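You operate a simulated robot arm through the tools that you are given. There is no shell and no other tool. Be economical: measure what you need, move in short steps, check, and stop when the job is done.

You run a simulated robot arm. Do the job below in one go: nothing can be reset, and whatever is moved stays where it is left.

Task
Put the rice carton on the orange plate. Then fetch the orange bowl and set it in the silver medium pot.

Only the result counts: the job must be done as asked and must still hold three seconds after the hand-in. Knocking over, shifting, dropping, spilling or breaking anything else fails it.

Robot
A 6-joint arm with a two-finger parallel gripper, fixed in place. Base frame: the origin is at the foot of the arm, x ahead of it, y to its left, z up; the work surface is at about z = 74. Readings come in cm, degrees, newtons and seconds.
With the tool pointing down near the work surface it reaches from about 26 to 68 cm from the base axis. Its first joint turns from -66.0 to 66.0 degrees. Payload 2.9 kg.
The TCP is the grasp point between the finger pads, 3 cm short of the fingertips. In the tool frame z runs along the fingers and y along their closing line. Largest opening 11 cm; finger width 2, thickness 1; the body of the gripper, 4.8 by 11.2 cm, starts 5.5 cm behind the TCP.
Orientation is that of the tool frame in the base frame, as [roll, pitch, yaw] about the fixed x, y, z axes, in that order (R = Rz(yaw) Ry(pitch) Rx(roll)). With the fingers straight down and closing along the base's y, the tool's x points along the base's -x, its y along +y and its z along -z.

Tools
- The arm moves only by the tool apply_moves. Its arguments are lists of equal length, an entry for each row: "delta_rot": the turn, a rotation vector about the tool's x, y, z in degrees, a list of three; "offset": the shift along the tool's x, y, z in cm, a list of three; "gripper": the finger opening in cm, from 0 to 11. In form: {"delta_rot": [[rx, ry, rz], ...], "offset": [[dx, dy, dz], ...], "gripper": [gripper, ...]}. A call has 1 to 10 rows; each row is the pose to reach, as a shift and turn from the pose commanded when the call began, along the tool's axes at that moment. Each row takes 0.2 s and may step no farther than 5 cm and 8.6 degrees from the row before; otherwise, or with a gripper value out of range, the whole call is refused. Where a pose cannot be reached the arm comes as near as it can. A force on the tool above 40 N (or 10 N above the force at the start of the call, whichever is more), or a blocked arm, ends the call early, and 0.2 s more pass. Each finger travels about 10.8 cm/s and halts on what it meets, pressing with about 24 N; the grip force reading is that of the motor and also rises with nothing between the fingers. The clock runs only during rows and for 0.2 s after the last one: add rows that repeat a pose to give the fingers time. The reply holds the time, the measured pose of the TCP, the force on the tool along the base axes, the opening and the grip force, in the units named above and with some noise.
- Cameras (640 x 400 px; columns grow to the right, rows downward): "scene" is fixed at [8.58, 45.27, 136.46]; the picture's right is [-0.57, -0.82, 0.00], its down [-0.59, 0.42, -0.69] and it looks along [0.56, -0.39, -0.73] (base axes); focal length 335 px, centre (320, 200). "wrist" rides on the gripper at [-3.6, 0, -5.7] in the tool frame; the picture's right is [0.00, -1.00, 0.00], its down [0.97, 0.00, -0.24] and it looks along [0.24, 0.00, 0.97] (tool axes); focal length 218 px, centre (320, 200).
- get_image(camera): a new picture of that camera. The clock stands still meanwhile.
- locate(camera, pixels): there is no depth. For up to 12 entries [column, row, z] of the newest picture of that camera ("zoom" is the newest enlarged one), the place [x, y] in the base frame at which the ray of that pixel passes the height z, good to about 0.3 cm. The clock stands still meanwhile.
- inspect(camera, box): a new picture of the part [left, top, right, bottom] of that camera's present view, enlarged. The clock stands still meanwhile.
- job_done(): hands the job in; it is judged then, once.

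Keep the steps short. Do not move on a guess: measure, check each grasp and each placing, and mend mistakes. In all there are 80 turns and 46 pictures (those below and enlarged ones count). Leave the gripper open and the arm clear of the work at the hand-in unless told otherwise, and finish with a single line.

The tools are called after "Emit:" as name(argument=value, ...) on one line, values as JSON. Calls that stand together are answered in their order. apply_moves: Moves the arm, as the interface text tells. Its arguments: {"type":"object","properties":{"delta_rot":{"type":"array"},"offset":{"type":"array"},"gripper":{"type":"array"}},"required":["delta_rot","offset","gripper"]} The other tools are called the same way: get_image (camera) takes a picture; locate (camera, pixels) gives the place at which the rays of pixels pass given heights; inspect (camera, box) takes an enlarged picture of a part of a camera's view; job_done () hands the job in.

At the start:

```text
t: 0.0
tcp_pos: [47.61, 21.98, 100.37]
tcp_rot: [-180.0, 0.0, -180.0]
force: [0.6, 0.6, 0.0]
opening: 11.01
grip_force: 0.0
```

scene: 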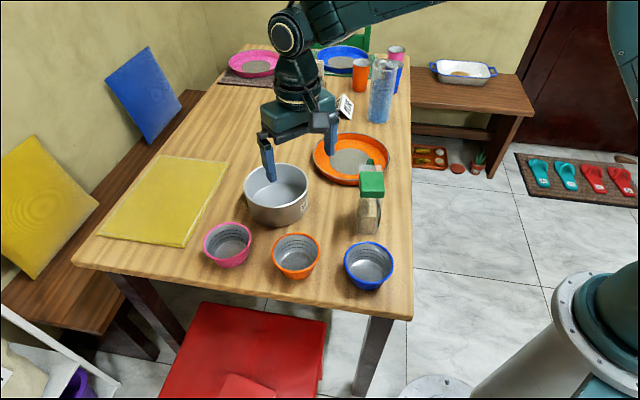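
wrist: 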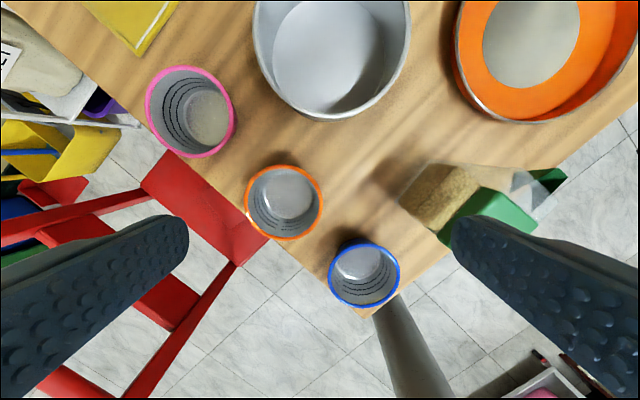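

I see a green-topped carton at (370,195), the orange plate at (350,160), the pot at (277,195) and the orange bowl at (296,255). I'll enlarge that area to measure it.

Emit:
inspect(camera="scene", box=[300, 120, 420, 300])

Emit:
inspect(camera="scene", box=[190, 120, 420, 300])

```text
2.22 times, centred on (360, 210) of scene
```

zoom: 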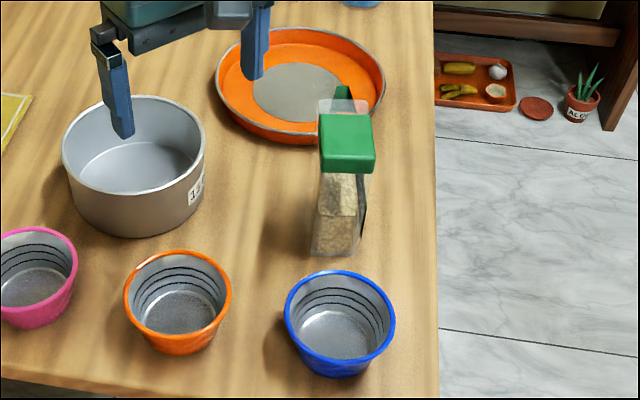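

```text
2.22 times, centred on (305, 210) of scene
```

zoom: 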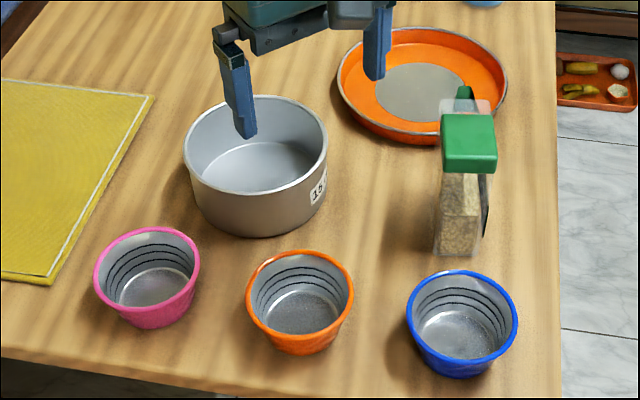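

Now measuring: the carton's base and lid corners, the plate's centre, the pot rim and bowl rims, in the zoomed picture.

Emit:
locate(camera="zoom", pixels=[[435, 252, 74], [475, 264, 74], [299, 335, 74], [183, 165, 84], [328, 165, 84], [256, 100, 84], [256, 193, 84], [247, 305, 80], [354, 300, 80], [300, 252, 80], [300, 335, 80], [422, 90, 75]])

Emit:
inspect(camera="wrist", box=[380, 120, 600, 260])

Emit:
inspect(camera="scene", box=[340, 150, 404, 240])

```text
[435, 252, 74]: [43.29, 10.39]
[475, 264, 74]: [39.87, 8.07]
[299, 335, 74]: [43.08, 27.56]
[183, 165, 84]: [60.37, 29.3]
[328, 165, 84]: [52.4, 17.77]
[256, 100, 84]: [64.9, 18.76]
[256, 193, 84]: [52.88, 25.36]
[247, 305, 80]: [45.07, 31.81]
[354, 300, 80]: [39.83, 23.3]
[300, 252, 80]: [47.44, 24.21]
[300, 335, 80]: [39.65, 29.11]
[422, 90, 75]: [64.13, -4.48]
```

```text
2.86 times, centred on (490, 190) of wrist
```

zoom: 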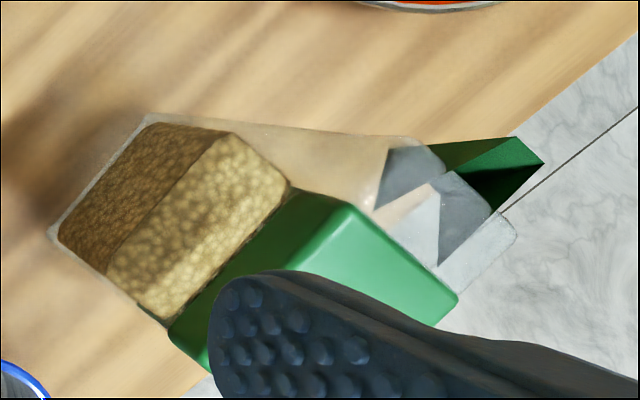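

```text
4.44 times, centred on (372, 195) of scene
```

zoom: 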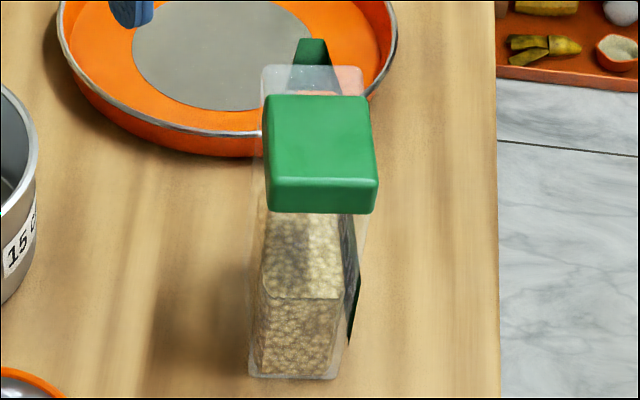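

The carton is a clear box with a green lid and a flap. For a clean top view I'll rise 12 cm, then shift over it sideways.

Emit:
apply_moves(delta_rot=[[0, 0, 0], [0, 0, 0], [0, 0, 0], [0, 0, 0], [0, 0, 0], [0, 0, 0], [0, 0, 0]], offset=[[0, 0, -4], [0, 0, -8], [0, 0, -12], [1, -4, -12], [1, -8, -12], [1, -12, -12], [1, -12, -12]], gripper=[11, 11, 11, 11, 11, 11, 11])

Emit:
inspect(camera="wrist", box=[220, 120, 420, 260])

Emit:
get_image(camera="wrist")

Emit:
inspect(camera="scene", box=[300, 120, 420, 250])

```text
t: 1.6
tcp_pos: [46.8, 9.83, 112.34]
tcp_rot: [-180.0, 0.0, 180.0]
force: [0.8, 0.1, 0.9]
opening: 11.0
grip_force: 0.0
```

```text
2.86 times, centred on (320, 190) of wrist
```

zoom: 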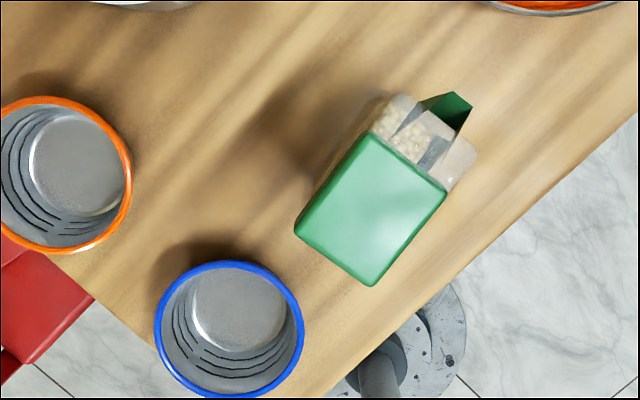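

```text
38 pictures are left
```

wrist: 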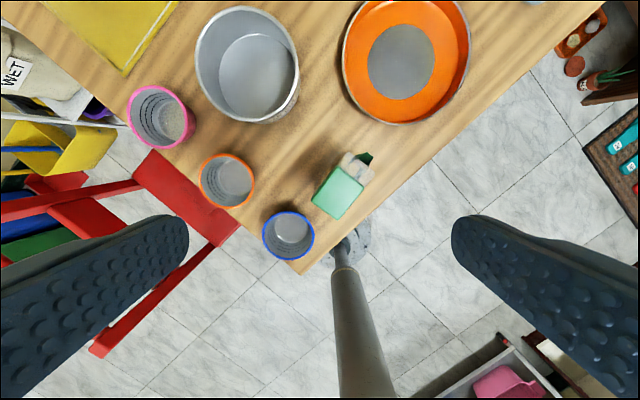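

```text
3.08 times, centred on (360, 185) of scene
```

zoom: 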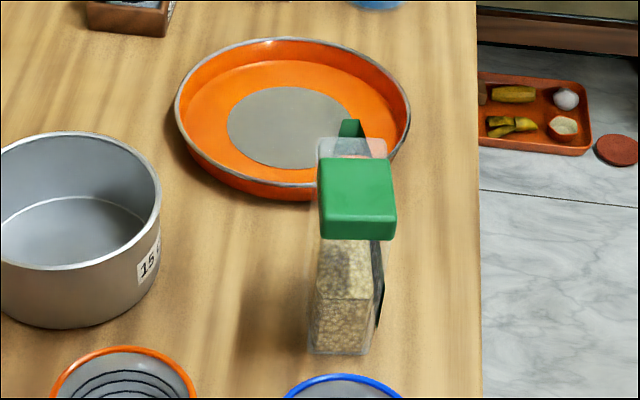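

Matching lid corners in both views at several heights to get the lid's height.

Emit:
locate(camera="zoom", pixels=[[320, 160, 86], [320, 160, 90], [320, 160, 94], [391, 160, 86], [391, 160, 90], [391, 160, 94], [395, 212, 86], [395, 212, 90], [395, 212, 94], [322, 216, 90], [308, 352, 74], [366, 354, 74]])

Emit:
locate(camera="wrist", pixels=[[335.7, 165.5, 86], [335.7, 165.5, 90], [335.7, 165.5, 94], [364.4, 185.8, 86], [364.4, 185.8, 90], [364.4, 185.8, 94], [337.5, 220.1, 86], [337.5, 220.1, 90], [337.5, 220.1, 94], [311.3, 198.7, 90], [355, 151, 90], [375, 175, 88]])

```text
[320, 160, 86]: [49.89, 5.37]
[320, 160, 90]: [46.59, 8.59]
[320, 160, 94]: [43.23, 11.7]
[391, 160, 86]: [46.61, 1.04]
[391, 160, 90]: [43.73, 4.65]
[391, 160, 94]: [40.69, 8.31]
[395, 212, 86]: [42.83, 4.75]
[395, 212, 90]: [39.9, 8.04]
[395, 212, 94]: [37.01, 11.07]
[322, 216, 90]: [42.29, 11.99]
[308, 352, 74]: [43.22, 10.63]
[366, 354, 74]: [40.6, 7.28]
```

```text
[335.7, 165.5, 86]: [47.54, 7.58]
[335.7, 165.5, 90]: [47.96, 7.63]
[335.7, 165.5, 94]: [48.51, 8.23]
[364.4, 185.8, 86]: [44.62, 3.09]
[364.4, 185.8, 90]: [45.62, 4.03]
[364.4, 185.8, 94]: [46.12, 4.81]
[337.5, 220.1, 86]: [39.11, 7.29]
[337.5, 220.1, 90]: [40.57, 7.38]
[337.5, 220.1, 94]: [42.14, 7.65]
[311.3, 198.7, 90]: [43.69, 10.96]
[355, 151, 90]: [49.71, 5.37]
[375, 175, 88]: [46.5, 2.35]
```

Lid top is about z 89. Checking how high the open flap stands, and where the plate and pot centres lie.

Emit:
locate(camera="zoom", pixels=[[359, 122, 86], [359, 122, 90], [359, 122, 94], [341, 120, 86], [341, 120, 90], [341, 120, 94], [181, 105, 77], [411, 105, 77], [293, 38, 77], [293, 200, 77], [228, 125, 75], [358, 128, 75]])

Emit:
locate(camera="wrist", pixels=[[373, 157, 86], [373, 157, 90], [373, 157, 94], [367, 152, 86], [367, 152, 90], [367, 152, 94], [368, 62, 75], [436, 62, 75], [402, 24, 75], [402, 100, 75], [341, 62, 77], [470, 62, 77]])

```text
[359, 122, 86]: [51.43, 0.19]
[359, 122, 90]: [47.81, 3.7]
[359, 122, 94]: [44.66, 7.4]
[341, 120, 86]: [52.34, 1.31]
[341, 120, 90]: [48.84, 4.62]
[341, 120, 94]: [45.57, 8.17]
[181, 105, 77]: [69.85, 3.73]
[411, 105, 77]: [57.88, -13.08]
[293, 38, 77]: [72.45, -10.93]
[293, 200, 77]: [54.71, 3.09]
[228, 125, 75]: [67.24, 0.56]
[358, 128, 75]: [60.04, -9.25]
```

```text
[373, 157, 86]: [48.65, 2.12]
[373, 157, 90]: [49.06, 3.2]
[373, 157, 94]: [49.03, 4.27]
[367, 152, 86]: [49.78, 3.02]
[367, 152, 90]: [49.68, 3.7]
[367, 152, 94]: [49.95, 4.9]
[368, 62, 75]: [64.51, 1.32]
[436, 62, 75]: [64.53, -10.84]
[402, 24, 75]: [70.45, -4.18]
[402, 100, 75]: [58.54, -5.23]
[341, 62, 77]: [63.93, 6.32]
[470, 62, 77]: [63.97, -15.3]
```

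The flap tip is also at about z 89, so with the TCP at z 85.5 the palm stays clear. The lid centre is about (44.1, 7.5) and the narrow width runs along 53°. I'll turn 37° about the tool axis and centre above it at height.

Emit:
apply_moves(delta_rot=[[0, 0, 7.4], [0, 0, 14.8], [0, 0, 22.2], [0, 0, 29.6], [0, 0, 37], [0, 0, 37], [0, 0, 37]], offset=[[0.7, -0.6, 0], [1.4, -1.2, 0], [2.1, -1.8, 0], [2.7, -2.3, 0], [2.7, -2.3, 0], [2.7, -2.3, 8], [2.7, -2.3, 8]], gripper=[11, 11, 11, 11, 11, 11, 11])

```text
refused: row 6 steps farther than a row can; nothing moved
```

The 8 cm drop was too long for one row, so I'll split it.

Emit:
apply_moves(delta_rot=[[0, 0, 7.4], [0, 0, 14.8], [0, 0, 22.2], [0, 0, 29.6], [0, 0, 37], [0, 0, 37], [0, 0, 37], [0, 0, 37]], offset=[[0.7, -0.6, 0], [1.4, -1.2, 0], [2.1, -1.8, 0], [2.7, -2.3, 0], [2.7, -2.3, 0], [2.7, -2.3, 4], [2.7, -2.3, 8], [2.7, -2.3, 8]], gripper=[11, 11, 11, 11, 11, 11, 11, 11])

Emit:
get_image(camera="wrist")

```text
t: 3.4
tcp_pos: [43.87, 7.72, 104.3]
tcp_rot: [-180.0, 0.1, 143.0]
force: [-0.5, -1.1, 0.6]
opening: 10.96
grip_force: 0.0
```

```text
36 pictures are left
```

wrist: 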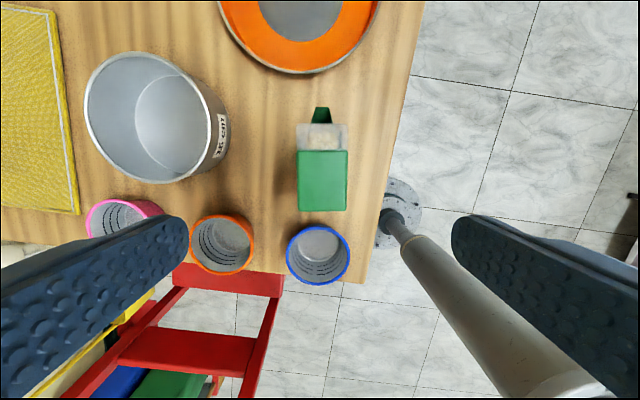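

The lid is square to the fingers and centred at column 322. Checking its centre before the descent.

Emit:
locate(camera="wrist", pixels=[[297, 150, 89], [348, 151, 89], [348, 210, 89], [299, 211, 89], [297, 124, 89], [347, 125, 89]])

```text
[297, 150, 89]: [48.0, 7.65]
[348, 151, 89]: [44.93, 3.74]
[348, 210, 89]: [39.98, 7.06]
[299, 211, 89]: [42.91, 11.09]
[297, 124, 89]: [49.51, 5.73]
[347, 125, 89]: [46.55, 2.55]
```

Lid centre confirmed at (43.95, 7.4). I'll descend 18.8 cm to z about 85.5 with a small correction, fingers open.

Emit:
apply_moves(delta_rot=[[0, 0, 0], [0, 0, 0], [0, 0, 0], [0, 0, 0], [0, 0, 0], [0, 0, 0], [0, 0, 0]], offset=[[-0.4, -0.2, 4], [-0.4, -0.2, 8], [-0.4, -0.2, 11], [-0.4, -0.2, 14], [-0.4, -0.2, 16.5], [-0.4, -0.2, 18.8], [-0.4, -0.2, 18.8]], gripper=[11, 11, 11, 11, 11, 11, 11])

Emit:
get_image(camera="wrist")

Emit:
inspect(camera="scene", box=[300, 120, 420, 250])

```text
t: 5.0
tcp_pos: [44.11, 7.28, 85.48]
tcp_rot: [180.0, 0.1, 143.1]
force: [-0.5, -0.9, -0.1]
opening: 10.98
grip_force: 0.1
```

```text
35 pictures are left
```

wrist: 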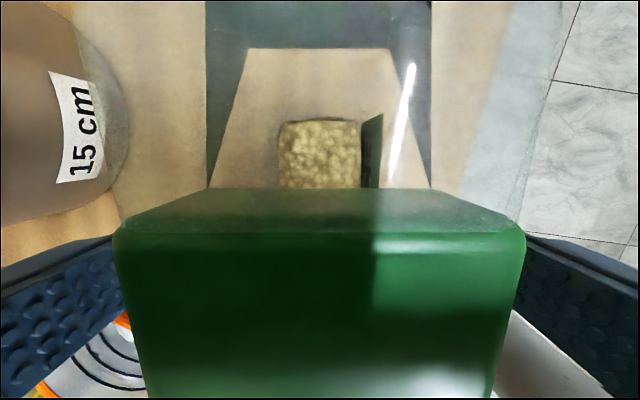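

```text
3.08 times, centred on (360, 185) of scene
```

zoom: 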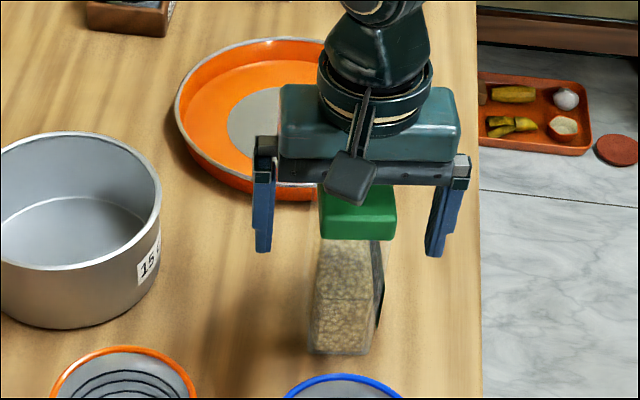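

The fingers straddle the lid evenly and nothing is touching. Closing now.

Emit:
apply_moves(delta_rot=[[0, 0, 0], [0, 0, 0], [0, 0, 0], [0, 0, 0], [0, 0, 0]], offset=[[0, 0, 0], [0, 0, 0], [0, 0, 0], [0, 0, 0], [0, 0, 0]], gripper=[8, 6, 3, 3, 3])

```text
t: 6.2
tcp_pos: [44.2, 7.19, 85.56]
tcp_rot: [-180.0, 0.1, 143.0]
force: [0.1, -0.1, -0.1]
opening: 4.93
grip_force: 24.4
```

The grip holds at 4.93 cm with 24 N. I'll lift 2 cm, then 6 cm, and check.

Emit:
apply_moves(delta_rot=[[0, 0, 0], [0, 0, 0], [0, 0, 0], [0, 0, 0], [0, 0, 0]], offset=[[0, 0, -1], [0, 0, -2], [0, 0, -4], [0, 0, -7], [0, 0, -7]], gripper=[3, 3, 3, 3, 3])

Emit:
inspect(camera="scene", box=[300, 80, 420, 250])

```text
t: 7.4
tcp_pos: [44.21, 7.29, 92.56]
tcp_rot: [-180.0, -0.1, 143.1]
force: [0.6, 0.7, -2.1]
opening: 4.92
grip_force: 24.0
```

```text
2.35 times, centred on (360, 165) of scene
```

zoom: 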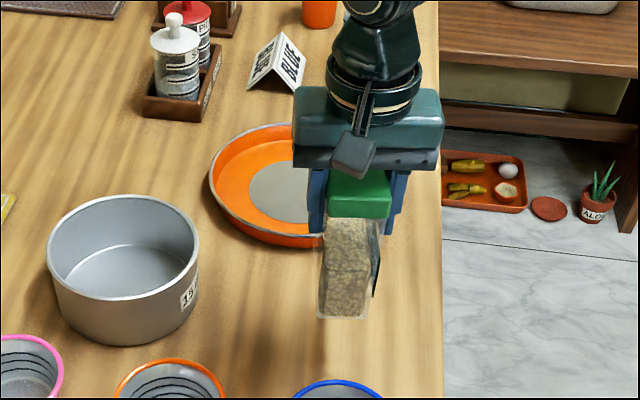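

Lifted cleanly. Next I carry it at this height (base at about z 81, rim about 77) to above the plate centre. The TCP goes to (63.4, -3.9), which is -22.0 along tool x and +2.6 along tool y.

Emit:
apply_moves(delta_rot=[[0, 0, 0], [0, 0, 0], [0, 0, 0], [0, 0, 0], [0, 0, 0], [0, 0, 0], [0, 0, 0], [0, 0, 0], [0, 0, 0], [0, 0, 0]], offset=[[-1.5, 0.2, -1], [-4, 0.5, -1], [-7, 0.8, -1], [-10, 1.2, -1], [-13, 1.6, -1], [-16, 1.9, -1], [-19, 2.3, -1], [-21, 2.5, -1], [-22, 2.6, -1], [-22, 2.6, -1]], gripper=[3, 3, 3, 3, 3, 3, 3, 3, 3, 3])

Emit:
get_image(camera="scene")

Emit:
inspect(camera="scene", box=[290, 60, 410, 210])

```text
t: 9.6
tcp_pos: [63.37, -3.78, 93.59]
tcp_rot: [-179.9, 0.0, 143.0]
force: [0.6, 0.0, -1.7]
opening: 4.94
grip_force: 23.6
```

```text
32 pictures are left
```

scene: 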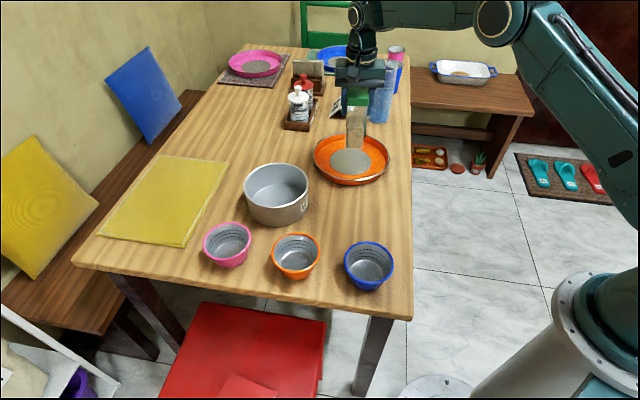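

```text
2.67 times, centred on (350, 135) of scene
```

zoom: 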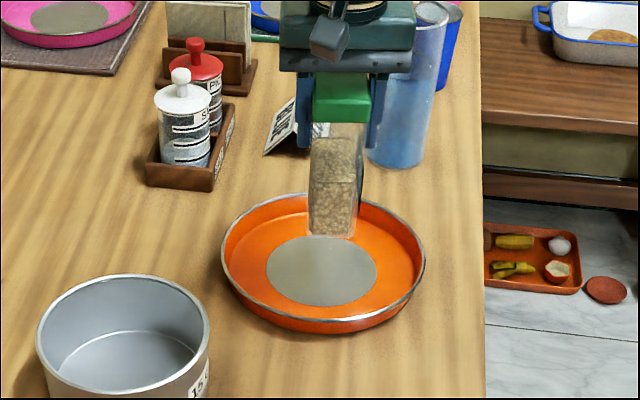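

The carton hangs over the plate. A tall blue pitcher and a folded sign stand behind, so I'll measure their distance along with the plate rim.

Emit:
locate(camera="zoom", pixels=[[370, 158, 74], [390, 167, 74], [415, 163, 74], [430, 10, 94], [430, 10, 90], [265, 153, 74], [300, 147, 74], [222, 250, 77], [425, 262, 77], [320, 320, 77], [267, 268, 75], [375, 270, 75]])

Emit:
get_image(camera="wrist")

```text
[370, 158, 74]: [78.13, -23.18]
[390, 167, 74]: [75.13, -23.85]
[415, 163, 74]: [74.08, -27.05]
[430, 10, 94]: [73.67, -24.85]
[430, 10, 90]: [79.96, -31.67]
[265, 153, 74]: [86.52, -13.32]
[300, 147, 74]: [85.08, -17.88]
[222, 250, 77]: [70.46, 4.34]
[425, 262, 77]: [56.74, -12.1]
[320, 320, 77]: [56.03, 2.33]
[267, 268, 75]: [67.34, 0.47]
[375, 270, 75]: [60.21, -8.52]
```

```text
30 pictures are left
```

wrist: 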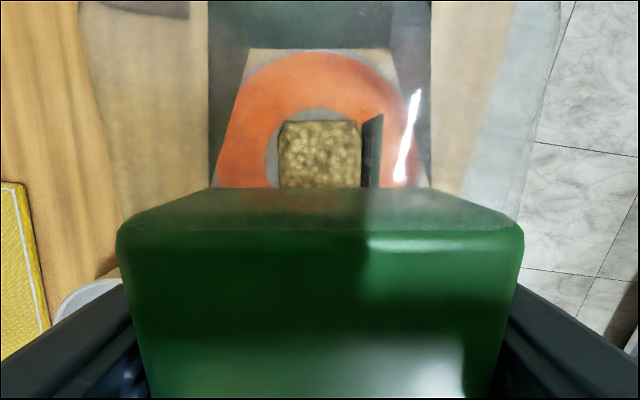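

The obstacles are over 14 cm away and the plate is centred under the carton. Lowering 6 cm.

Emit:
apply_moves(delta_rot=[[0, 0, 0], [0, 0, 0], [0, 0, 0], [0, 0, 0], [0, 0, 0]], offset=[[0, 0, 2], [0, 0, 4], [0, 0, 5.2], [0, 0, 6.0], [0, 0, 6.0]], gripper=[3, 3, 3, 3, 3])

Emit:
inspect(camera="scene", box=[310, 110, 400, 190])

```text
t: 10.8
tcp_pos: [63.28, -3.91, 87.53]
tcp_rot: [180.0, 0.1, 143.0]
force: [0.0, 0.3, -1.6]
opening: 4.91
grip_force: 24.4
```

```text
5.00 times, centred on (355, 150) of scene
```

zoom: 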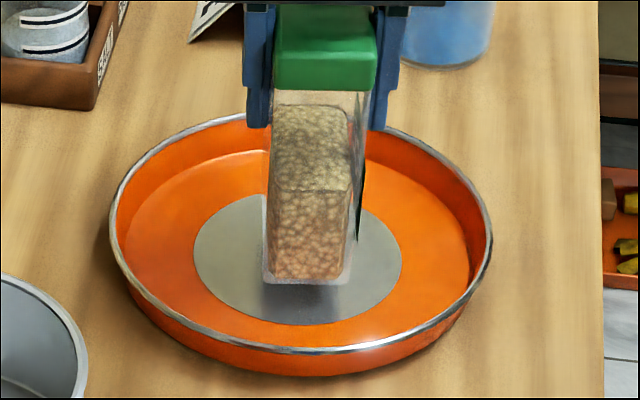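

Base is at about z 76 now, just above the disc. Lowering in small steps until the force shows contact.

Emit:
apply_moves(delta_rot=[[0, 0, 0], [0, 0, 0], [0, 0, 0], [0, 0, 0]], offset=[[0, 0, 0.3], [0, 0, 0.6], [0, 0, 0.8], [0, 0, 0.8]], gripper=[3, 3, 3, 3])

```text
t: 11.8
tcp_pos: [63.27, -3.86, 86.78]
tcp_rot: [180.0, 0.0, 143.0]
force: [0.3, -1.7, -1.7]
opening: 4.91
grip_force: 24.1
```

No contact yet (force unchanged). Continuing down in 0.2 cm steps.

Emit:
apply_moves(delta_rot=[[0, 0, 0], [0, 0, 0], [0, 0, 0]], offset=[[0, 0, 0.2], [0, 0, 0.4], [0, 0, 0.4]], gripper=[3, 3, 3])

```text
t: 12.6
tcp_pos: [63.17, -3.87, 86.35]
tcp_rot: [-180.0, 0.0, 143.0]
force: [-0.1, -0.5, -1.9]
opening: 4.94
grip_force: 24.1
```

Still hanging free at -1.9 N. A bit more.

Emit:
apply_moves(delta_rot=[[0, 0, 0], [0, 0, 0], [0, 0, 0]], offset=[[0, 0, 0.15], [0, 0, 0.3], [0, 0, 0.3]], gripper=[3, 3, 3])

```text
t: 13.4
tcp_pos: [63.41, -3.93, 86.02]
tcp_rot: [179.9, 0.1, 143.1]
force: [0.3, 0.5, -2.3]
opening: 4.93
grip_force: 23.7
```

Still free. Another 0.3 cm (the plate floor should be within 0.4 cm of the table).

Emit:
apply_moves(delta_rot=[[0, 0, 0], [0, 0, 0], [0, 0, 0]], offset=[[0, 0, 0.1], [0, 0, 0.25], [0, 0, 0.25]], gripper=[3, 3, 3])

```text
t: 14.2
tcp_pos: [63.37, -3.75, 86.0]
tcp_rot: [179.9, 0.2, 143.0]
force: [-4.6, 1.0, 14.7]
opening: 4.92
grip_force: 23.4
```

Contact: +14.7 N at z 86.0. I'll ease up 0.2 cm to relieve the push, then open fully.

Emit:
apply_moves(delta_rot=[[0, 0, 0], [0, 0, 0], [0, 0, 0], [0, 0, 0], [0, 0, 0], [0, 0, 0]], offset=[[0, 0, -0.2], [0, 0, -0.2], [0, 0, -0.2], [0, 0, -0.2], [0, 0, -0.2], [0, 0, -0.2]], gripper=[3, 5.5, 7, 9, 11, 11])

Emit:
inspect(camera="scene", box=[310, 100, 400, 190])

```text
t: 15.6
tcp_pos: [63.3, -3.81, 85.95]
tcp_rot: [180.0, 0.1, 143.0]
force: [-0.2, 0.3, -0.3]
opening: 11.01
grip_force: 0.1
```

```text
4.44 times, centred on (355, 145) of scene
```

zoom: 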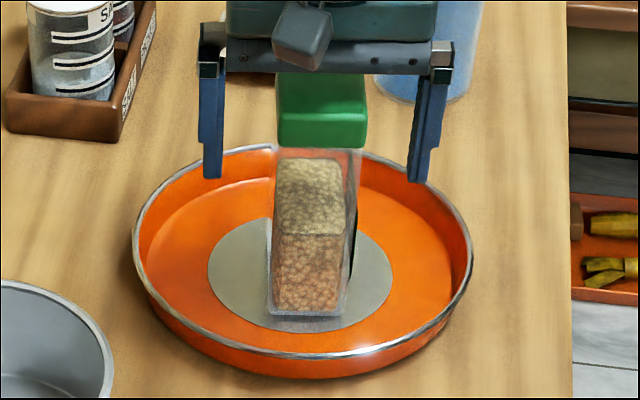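

The carton stands free on the plate and the fingers are open. Rising straight up.

Emit:
apply_moves(delta_rot=[[0, 0, 0], [0, 0, 0], [0, 0, 0], [0, 0, 0], [0, 0, 0], [0, 0, 0]], offset=[[0, 0, -2], [0, 0, -5], [0, 0, -9], [0, 0, -13], [0, 0, -18], [0, 0, -18]], gripper=[11, 11, 11, 11, 11, 11])

Emit:
get_image(camera="scene")

Emit:
inspect(camera="scene", box=[190, 140, 400, 300])

```text
t: 17.0
tcp_pos: [63.3, -3.8, 103.97]
tcp_rot: [180.0, 0.0, 143.0]
force: [-1.0, -1.1, 0.2]
opening: 11.02
grip_force: 0.0
```

```text
27 pictures are left
```

scene: 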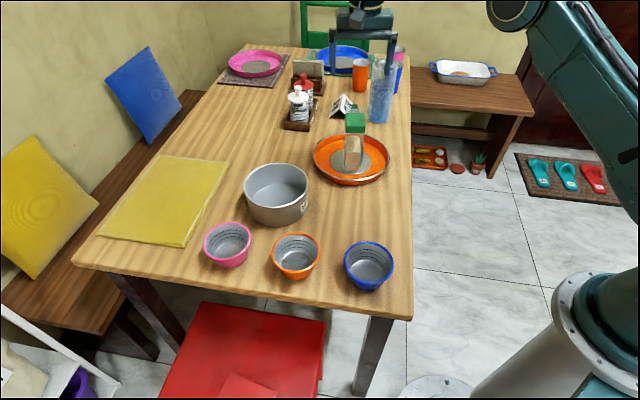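

```text
2.50 times, centred on (295, 220) of scene
```

zoom: 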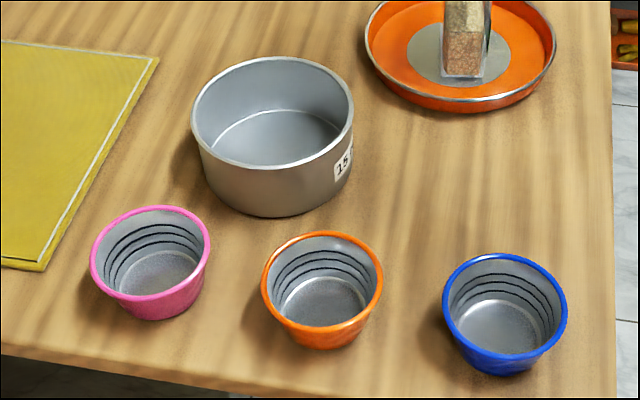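

The carton stays upright on the plate. Next, the orange bowl: its row neighbours leave about 4 cm gaps, so the current yaw suits a grip across the rim. I'll travel high to above about (43, 27).

Emit:
apply_moves(delta_rot=[[0, 0, 0], [0, 0, 0], [0, 0, 0], [0, 0, 0], [0, 0, 0], [0, 0, 0], [0, 0, 0], [0, 0, 0], [0, 0, 0], [0, 0, 0]], offset=[[3, 1.1, -1], [7, 2.5, -1], [11, 3.9, -1], [15, 5.3, -1], [19, 6.8, -1], [23, 8.2, -1], [27, 9.6, -1], [31, 11, -1], [34.8, 12.4, -1], [34.8, 12.4, -1]], gripper=[11, 11, 11, 11, 11, 11, 11, 11, 11, 11])

Emit:
get_image(camera="wrist")

```text
t: 19.2
tcp_pos: [42.87, 26.99, 104.86]
tcp_rot: [180.0, -0.1, 143.0]
force: [-0.5, -0.6, -0.9]
opening: 11.0
grip_force: 0.0
```

```text
25 pictures are left
```

wrist: 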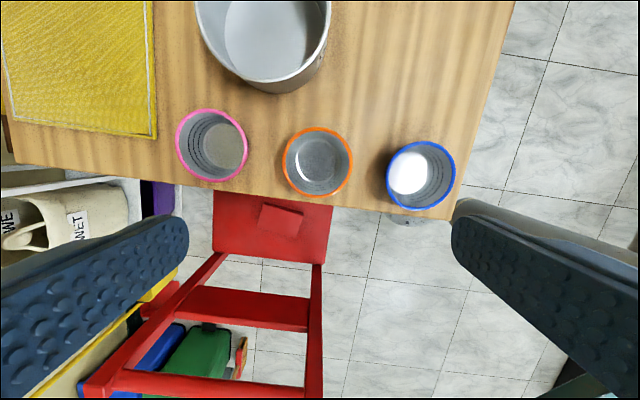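

I see the orange rim at about columns 282-353, rows 127-195. Enlarging it for an accurate rim size and height.

Emit:
inspect(camera="wrist", box=[265, 110, 370, 212])

Emit:
inspect(camera="scene", box=[255, 215, 335, 295])

```text
3.92 times, centred on (318, 161) of wrist
```

zoom: 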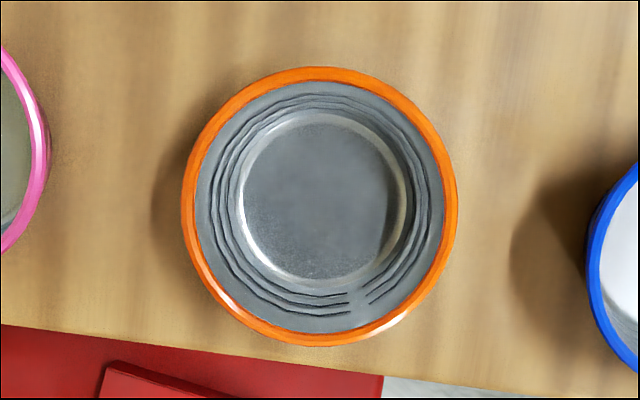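

```text
5.00 times, centred on (295, 255) of scene
```

zoom: 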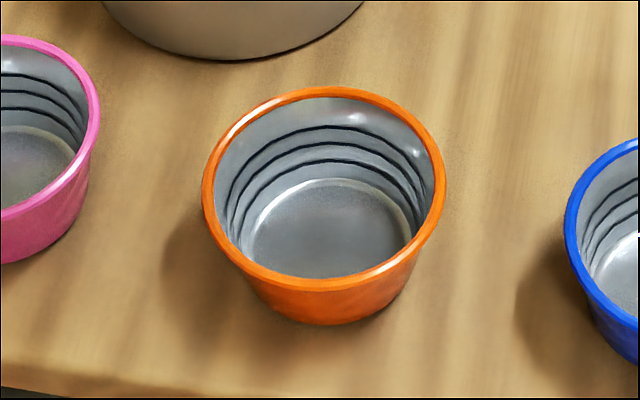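

Triangulating the rim's centre and height from both views.

Emit:
locate(camera="zoom", pixels=[[202, 190, 80], [446, 190, 80], [202, 190, 82], [446, 190, 82], [324, 86, 80], [324, 293, 80], [324, 86, 82], [324, 293, 82], [324, 86, 78], [324, 293, 78], [330, 325, 74]])

Emit:
locate(camera="wrist", pixels=[[317.9, 162.7, 78], [317.9, 162.7, 80], [317.9, 162.7, 82], [282.5, 161, 80], [353.2, 161, 80], [282.5, 161, 82], [353.2, 161, 82], [195, 10, 84], [331, 10, 84], [262, 85, 84]])

```text
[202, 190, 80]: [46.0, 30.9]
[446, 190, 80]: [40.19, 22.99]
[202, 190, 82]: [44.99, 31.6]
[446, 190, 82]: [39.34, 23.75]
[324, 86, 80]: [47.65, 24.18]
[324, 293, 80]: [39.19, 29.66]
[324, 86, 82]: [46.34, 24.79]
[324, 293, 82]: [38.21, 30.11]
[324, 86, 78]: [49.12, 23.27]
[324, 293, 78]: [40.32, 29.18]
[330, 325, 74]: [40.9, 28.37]
```

```text
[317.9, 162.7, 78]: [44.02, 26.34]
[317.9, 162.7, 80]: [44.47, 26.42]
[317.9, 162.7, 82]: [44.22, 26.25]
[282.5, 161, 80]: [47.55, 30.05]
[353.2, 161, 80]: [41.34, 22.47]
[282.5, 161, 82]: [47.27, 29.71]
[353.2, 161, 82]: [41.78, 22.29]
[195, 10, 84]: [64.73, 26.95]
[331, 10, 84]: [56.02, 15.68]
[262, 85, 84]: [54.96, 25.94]
```

The rim is about 10 cm across at z about 79, centred near (44.2, 26.4), so an 11 cm opening clears by about 0.5 cm each side. I'll go down to z 87 centred there (fingertips still 5 cm above the rim) and re-measure.

Emit:
apply_moves(delta_rot=[[0, 0, 0], [0, 0, 0], [0, 0, 0], [0, 0, 0], [0, 0, 0], [0, 0, 0]], offset=[[-1.4, 0.3, 4], [-1.4, 0.3, 8], [-1.4, 0.3, 12], [-1.4, 0.3, 15.5], [-1.4, 0.3, 17.8], [-1.4, 0.3, 17.8]], gripper=[11, 11, 11, 11, 11, 11])

Emit:
get_image(camera="wrist")

```text
t: 20.6
tcp_pos: [44.23, 26.43, 87.1]
tcp_rot: [180.0, 0.0, 143.1]
force: [1.1, 0.9, 0.5]
opening: 11.0
grip_force: 0.0
```

```text
22 pictures are left
```

wrist: 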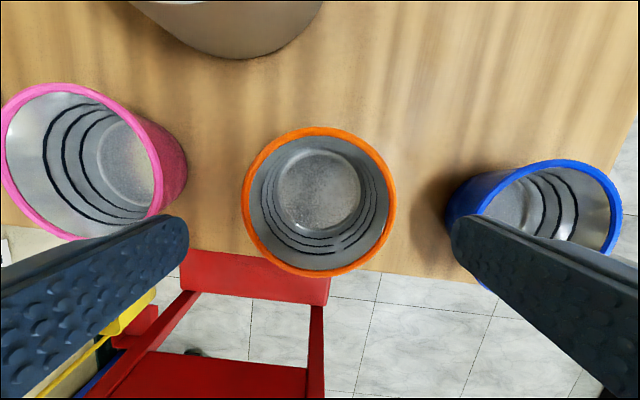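

The rim spans columns 242-397, centred at 319.5, row centre 201: centred both ways. Descending 7 cm slowly to z 80 while watching the force.

Emit:
apply_moves(delta_rot=[[0, 0, 0], [0, 0, 0], [0, 0, 0], [0, 0, 0], [0, 0, 0], [0, 0, 0], [0, 0, 0]], offset=[[0, 0, 2], [0, 0, 4], [0, 0, 4.8], [0, 0, 5.6], [0, 0, 6.4], [0, 0, 7], [0, 0, 7]], gripper=[11, 11, 11, 11, 11, 11, 11])

Emit:
inspect(camera="scene", box=[245, 200, 345, 300])

Emit:
get_image(camera="wrist")

```text
t: 22.2
tcp_pos: [44.16, 26.39, 80.12]
tcp_rot: [180.0, 0.0, 143.0]
force: [-0.9, -1.0, -0.1]
opening: 10.98
grip_force: 0.0
```

```text
4.00 times, centred on (295, 250) of scene
```

zoom: 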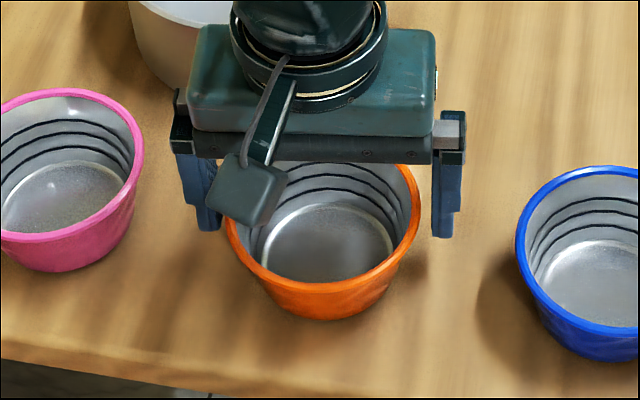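

```text
20 pictures are left
```

wrist: 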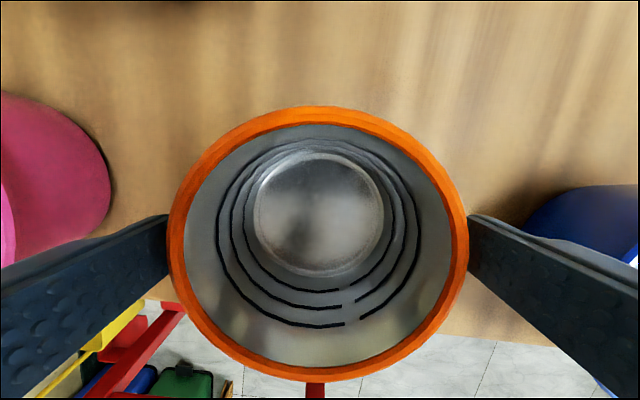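

The fingers straddle the rim symmetrically with no contact force. Closing gently on it.

Emit:
apply_moves(delta_rot=[[0, 0, 0], [0, 0, 0], [0, 0, 0], [0, 0, 0], [0, 0, 0]], offset=[[0, 0, 0], [0, 0, 0], [0, 0, 0], [0, 0, 0], [0, 0, 0]], gripper=[10.4, 10, 9.4, 9, 9])

```text
t: 23.4
tcp_pos: [44.26, 26.35, 80.15]
tcp_rot: [-180.0, 0.0, 142.9]
force: [-0.1, 0.9, -0.4]
opening: 9.0
grip_force: 0.0
```

The opening reached 9.0 with no grip force, so the rim is smaller than I estimated. Closing further.

Emit:
apply_moves(delta_rot=[[0, 0, 0], [0, 0, 0], [0, 0, 0], [0, 0, 0], [0, 0, 0]], offset=[[0, 0, 0], [0, 0, 0], [0, 0, 0], [0, 0, 0], [0, 0, 0]], gripper=[8.6, 8.2, 8, 8, 8])

Emit:
get_image(camera="wrist")

```text
t: 24.6
tcp_pos: [44.27, 26.34, 80.12]
tcp_rot: [-180.0, 0.0, 143.0]
force: [-0.2, 0.1, 0.0]
opening: 8.75
grip_force: 24.3
```

```text
19 pictures are left
```

wrist: 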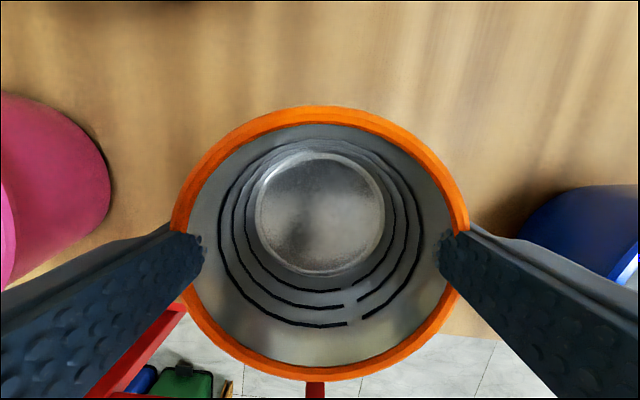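

The fingers stopped at 8.75 cm with 24 N. Lifting 1.5 cm as a test.

Emit:
apply_moves(delta_rot=[[0, 0, 0], [0, 0, 0], [0, 0, 0], [0, 0, 0]], offset=[[0, 0, -0.5], [0, 0, -1], [0, 0, -1.5], [0, 0, -1.5]], gripper=[8, 8, 8, 8])

Emit:
inspect(camera="scene", box=[245, 200, 345, 300])

Emit:
get_image(camera="wrist")

```text
t: 25.6
tcp_pos: [44.37, 26.43, 81.71]
tcp_rot: [-180.0, 0.1, 143.0]
force: [0.1, -0.5, -0.5]
opening: 8.74
grip_force: 23.5
```

```text
4.00 times, centred on (295, 250) of scene
```

zoom: 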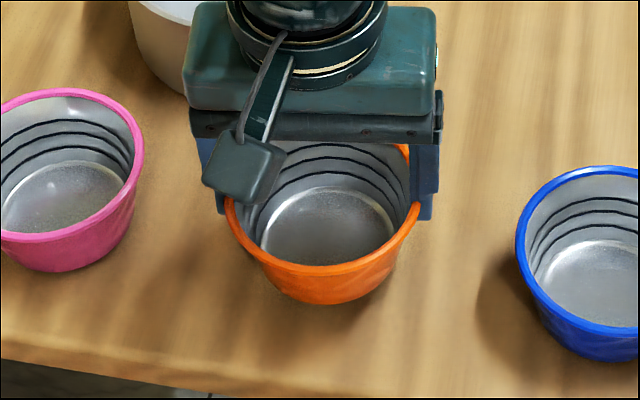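

```text
17 pictures are left
```

wrist: 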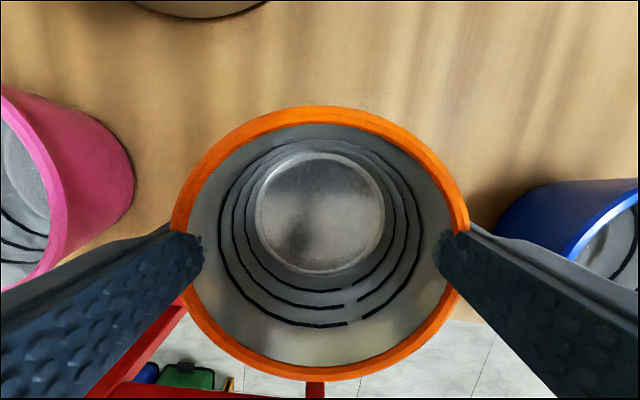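

The bowl rose level with the fingers. Lifting to z about 94.5 so its bottom clears the pot rim, then measuring the pot.

Emit:
apply_moves(delta_rot=[[0, 0, 0], [0, 0, 0], [0, 0, 0], [0, 0, 0], [0, 0, 0], [0, 0, 0]], offset=[[0, 0, -2], [0, 0, -5], [0, 0, -8], [0, 0, -11], [0, 0, -13], [0, 0, -13]], gripper=[8, 8, 8, 8, 8, 8])

Emit:
get_image(camera="wrist")

Emit:
inspect(camera="scene", box=[220, 130, 340, 260])

```text
t: 27.0
tcp_pos: [44.32, 26.42, 94.62]
tcp_rot: [179.9, 0.0, 143.0]
force: [0.7, -0.5, -1.8]
opening: 8.73
grip_force: 23.8
```

```text
16 pictures are left
```

wrist: 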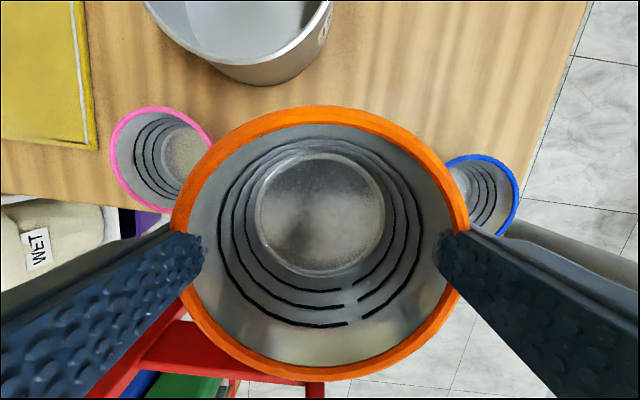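

```text
3.08 times, centred on (280, 195) of scene
```

zoom: 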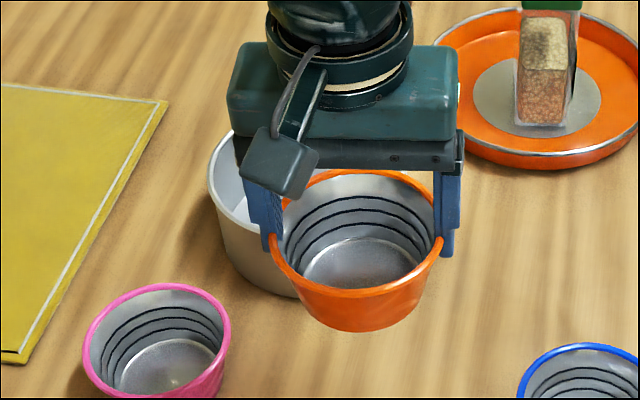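

The scene view of the pot is now hidden, but that camera is fixed, so I can reuse the rim pixels from earlier (left 243, right 308.5, top 163, bottom 207). I'll compare them with the rim arc seen now in the wrist picture to fix the pot's height and centre.

Emit:
locate(camera="scene", pixels=[[243.4, 184, 81], [308.4, 184, 81], [276, 163, 81], [276, 207, 81], [243.4, 184, 83], [308.4, 184, 83], [276, 163, 83], [276, 207, 83], [274.2, 226.8, 74]])

Emit:
locate(camera="wrist", pixels=[[145, 2, 81], [175, 43, 81], [238, 66, 81], [300, 45, 81], [333, 2, 81], [145, 2, 83], [175, 43, 83], [238, 66, 83], [300, 45, 83], [333, 2, 83]])

Emit:
inspect(camera="wrist", box=[120, 0, 350, 110])

```text
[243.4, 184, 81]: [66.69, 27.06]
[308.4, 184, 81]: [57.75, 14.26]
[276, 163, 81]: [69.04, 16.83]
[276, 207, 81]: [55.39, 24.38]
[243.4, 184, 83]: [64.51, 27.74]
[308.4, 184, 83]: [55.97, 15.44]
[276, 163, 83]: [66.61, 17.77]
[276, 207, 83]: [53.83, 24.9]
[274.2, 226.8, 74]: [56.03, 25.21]
```

```text
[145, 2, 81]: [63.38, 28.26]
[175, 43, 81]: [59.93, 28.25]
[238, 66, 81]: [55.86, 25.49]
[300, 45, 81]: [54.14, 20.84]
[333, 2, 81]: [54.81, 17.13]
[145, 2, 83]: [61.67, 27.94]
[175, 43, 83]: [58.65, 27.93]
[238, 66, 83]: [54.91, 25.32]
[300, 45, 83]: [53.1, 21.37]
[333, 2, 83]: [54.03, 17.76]
```

```text
2.78 times, centred on (235, 55) of wrist
```

zoom: 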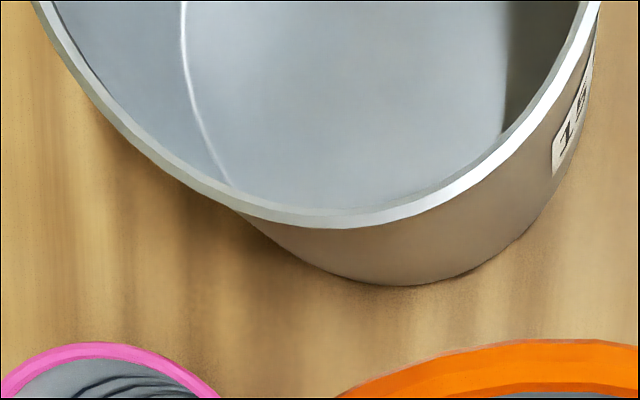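

Both views agree on a pot rim centre of about (60.9, 21.1), rim z about 82.5 and radius about 7.4. The bowl and fingers (half-width 5.4) fit with about 2 cm to spare. Carrying the bowl there at this height, with its bottom at about z 88.

Emit:
apply_moves(delta_rot=[[0, 0, 0], [0, 0, 0], [0, 0, 0], [0, 0, 0], [0, 0, 0], [0, 0, 0], [0, 0, 0], [0, 0, 0]], offset=[[-1.5, 0.5, 0], [-4.5, 1.6, 0], [-7.5, 2.6, 0], [-10.5, 3.7, 0], [-13.5, 4.7, 0], [-15.5, 5.4, 0], [-16.45, 5.75, 0], [-16.45, 5.75, 0]], gripper=[8, 8, 8, 8, 8, 8, 8, 8])

Emit:
get_image(camera="wrist")

Emit:
inspect(camera="scene", box=[215, 100, 345, 240])

```text
t: 28.8
tcp_pos: [60.93, 21.11, 94.78]
tcp_rot: [-179.9, 0.0, 142.9]
force: [0.7, -0.5, -0.3]
opening: 8.74
grip_force: 24.3
```

```text
13 pictures are left
```

wrist: 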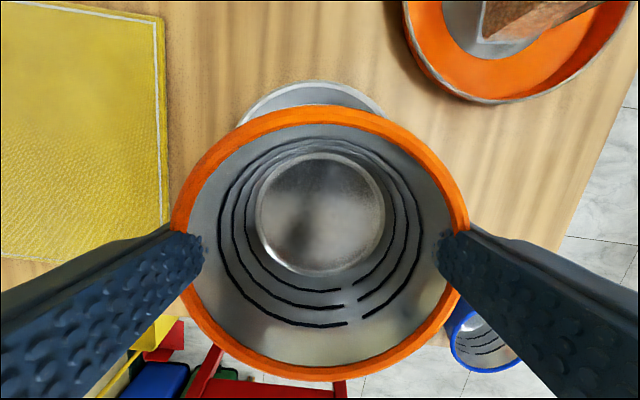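

```text
2.86 times, centred on (280, 170) of scene
```

zoom: 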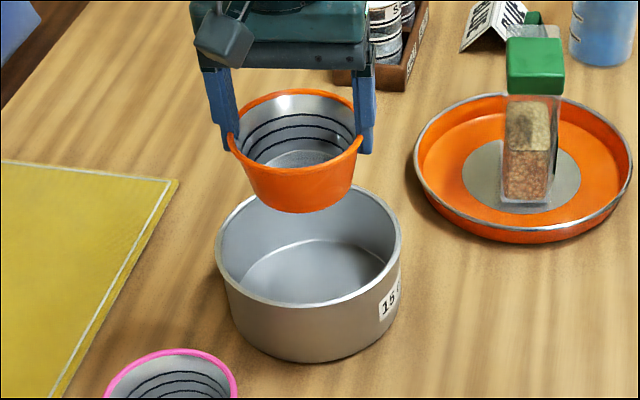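

I see the pot's far rim peeking out at row 81, columns 238-386. Checking it against the predicted centre.

Emit:
locate(camera="wrist", pixels=[[312, 81, 82.5], [245, 118, 82.5], [379, 113, 82.5], [260, 100, 82.5], [365, 98, 82.5]])

Emit:
locate(camera="zoom", pixels=[[215, 248, 82.5], [402, 245, 82.5], [308, 306, 82.5]])

```text
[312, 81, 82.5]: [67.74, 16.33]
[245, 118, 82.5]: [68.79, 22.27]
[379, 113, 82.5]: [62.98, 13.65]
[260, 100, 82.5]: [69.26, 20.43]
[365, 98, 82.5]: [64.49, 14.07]
```

```text
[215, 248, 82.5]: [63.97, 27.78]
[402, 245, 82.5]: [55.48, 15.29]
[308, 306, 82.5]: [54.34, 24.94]
```

The fit gives a centre of (61.1, 21.0), within 0.3 cm of the bowl. Lowering first to just inside the rim.

Emit:
apply_moves(delta_rot=[[0, 0, 0], [0, 0, 0], [0, 0, 0], [0, 0, 0], [0, 0, 0], [0, 0, 0]], offset=[[-0.2, 0, 2], [-0.2, 0, 4], [-0.2, 0, 5.5], [-0.2, 0, 7], [-0.2, 0, 8.5], [-0.2, 0, 8.5]], gripper=[8, 8, 8, 8, 8, 8])

Emit:
inspect(camera="scene", box=[225, 120, 325, 240])

Emit:
get_image(camera="wrist")

```text
t: 30.2
tcp_pos: [60.99, 20.93, 86.21]
tcp_rot: [180.0, 0.0, 143.0]
force: [-0.1, -0.3, -0.2]
opening: 8.73
grip_force: 24.3
```

```text
3.33 times, centred on (275, 180) of scene
```

zoom: 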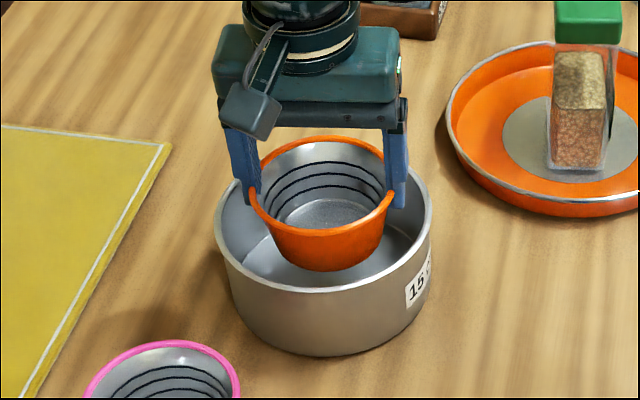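

```text
10 pictures are left
```

wrist: 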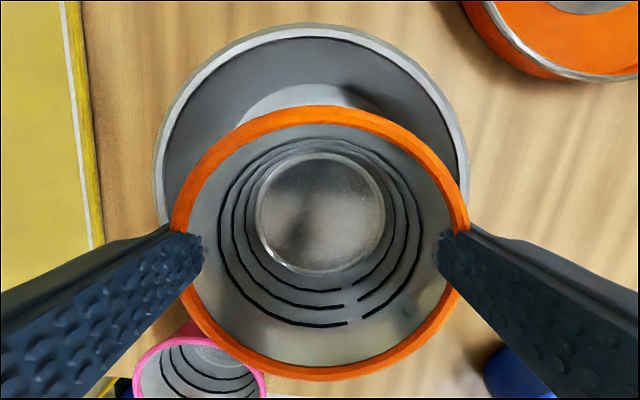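

The bowl is entering the pot without contact. The wrist view shows the pot's centre about 0.4 cm along +y and 0.5 cm along -x of the tool, so I'll correct that and lower further.

Emit:
apply_moves(delta_rot=[[0, 0, 0], [0, 0, 0], [0, 0, 0], [0, 0, 0], [0, 0, 0], [0, 0, 0]], offset=[[-0.5, 0.4, 0], [-0.5, 0.4, 1], [-0.5, 0.4, 2.2], [-0.5, 0.4, 3.4], [-0.5, 0.4, 4.4], [-0.5, 0.4, 4.4]], gripper=[8, 8, 8, 8, 8, 8])

Emit:
get_image(camera="wrist")

```text
t: 31.6
tcp_pos: [61.59, 20.96, 81.83]
tcp_rot: [180.0, 0.0, 143.0]
force: [-0.4, 0.4, -0.9]
opening: 8.71
grip_force: 24.0
```

```text
9 pictures are left
```

wrist: 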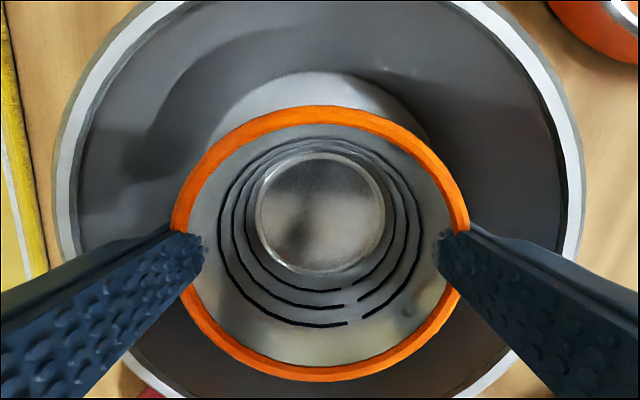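

Centred: pot rim at columns 52-584 and bowl at 172-468, with room all round. Bowl bottom is at about z 75.7, so I'll feel for the pot floor in small steps.

Emit:
apply_moves(delta_rot=[[0, 0, 0], [0, 0, 0], [0, 0, 0], [0, 0, 0]], offset=[[0, 0, 0.3], [0, 0, 0.6], [0, 0, 0.8], [0, 0, 0.8]], gripper=[8, 8, 8, 8])

```text
t: 32.6
tcp_pos: [61.67, 20.97, 80.97]
tcp_rot: [180.0, 0.0, 143.0]
force: [0.1, 0.2, -0.3]
opening: 8.71
grip_force: 24.2
```

No contact yet. Another 0.3 cm.

Emit:
apply_moves(delta_rot=[[0, 0, 0], [0, 0, 0], [0, 0, 0]], offset=[[0, 0, 0.15], [0, 0, 0.3], [0, 0, 0.3]], gripper=[8, 8, 8])

```text
t: 33.4
tcp_pos: [61.65, 21.04, 80.7]
tcp_rot: [-180.0, 0.1, 143.0]
force: [-0.4, -0.9, -0.5]
opening: 8.74
grip_force: 24.0
```

Still free. Another 0.25 cm.

Emit:
apply_moves(delta_rot=[[0, 0, 0], [0, 0, 0], [0, 0, 0]], offset=[[0, 0, 0.12], [0, 0, 0.25], [0, 0, 0.25]], gripper=[8, 8, 8])

```text
t: 34.2
tcp_pos: [61.67, 20.97, 80.49]
tcp_rot: [-180.0, 0.1, 142.9]
force: [-4.1, 0.0, 9.5]
opening: 8.7
grip_force: 23.7
```

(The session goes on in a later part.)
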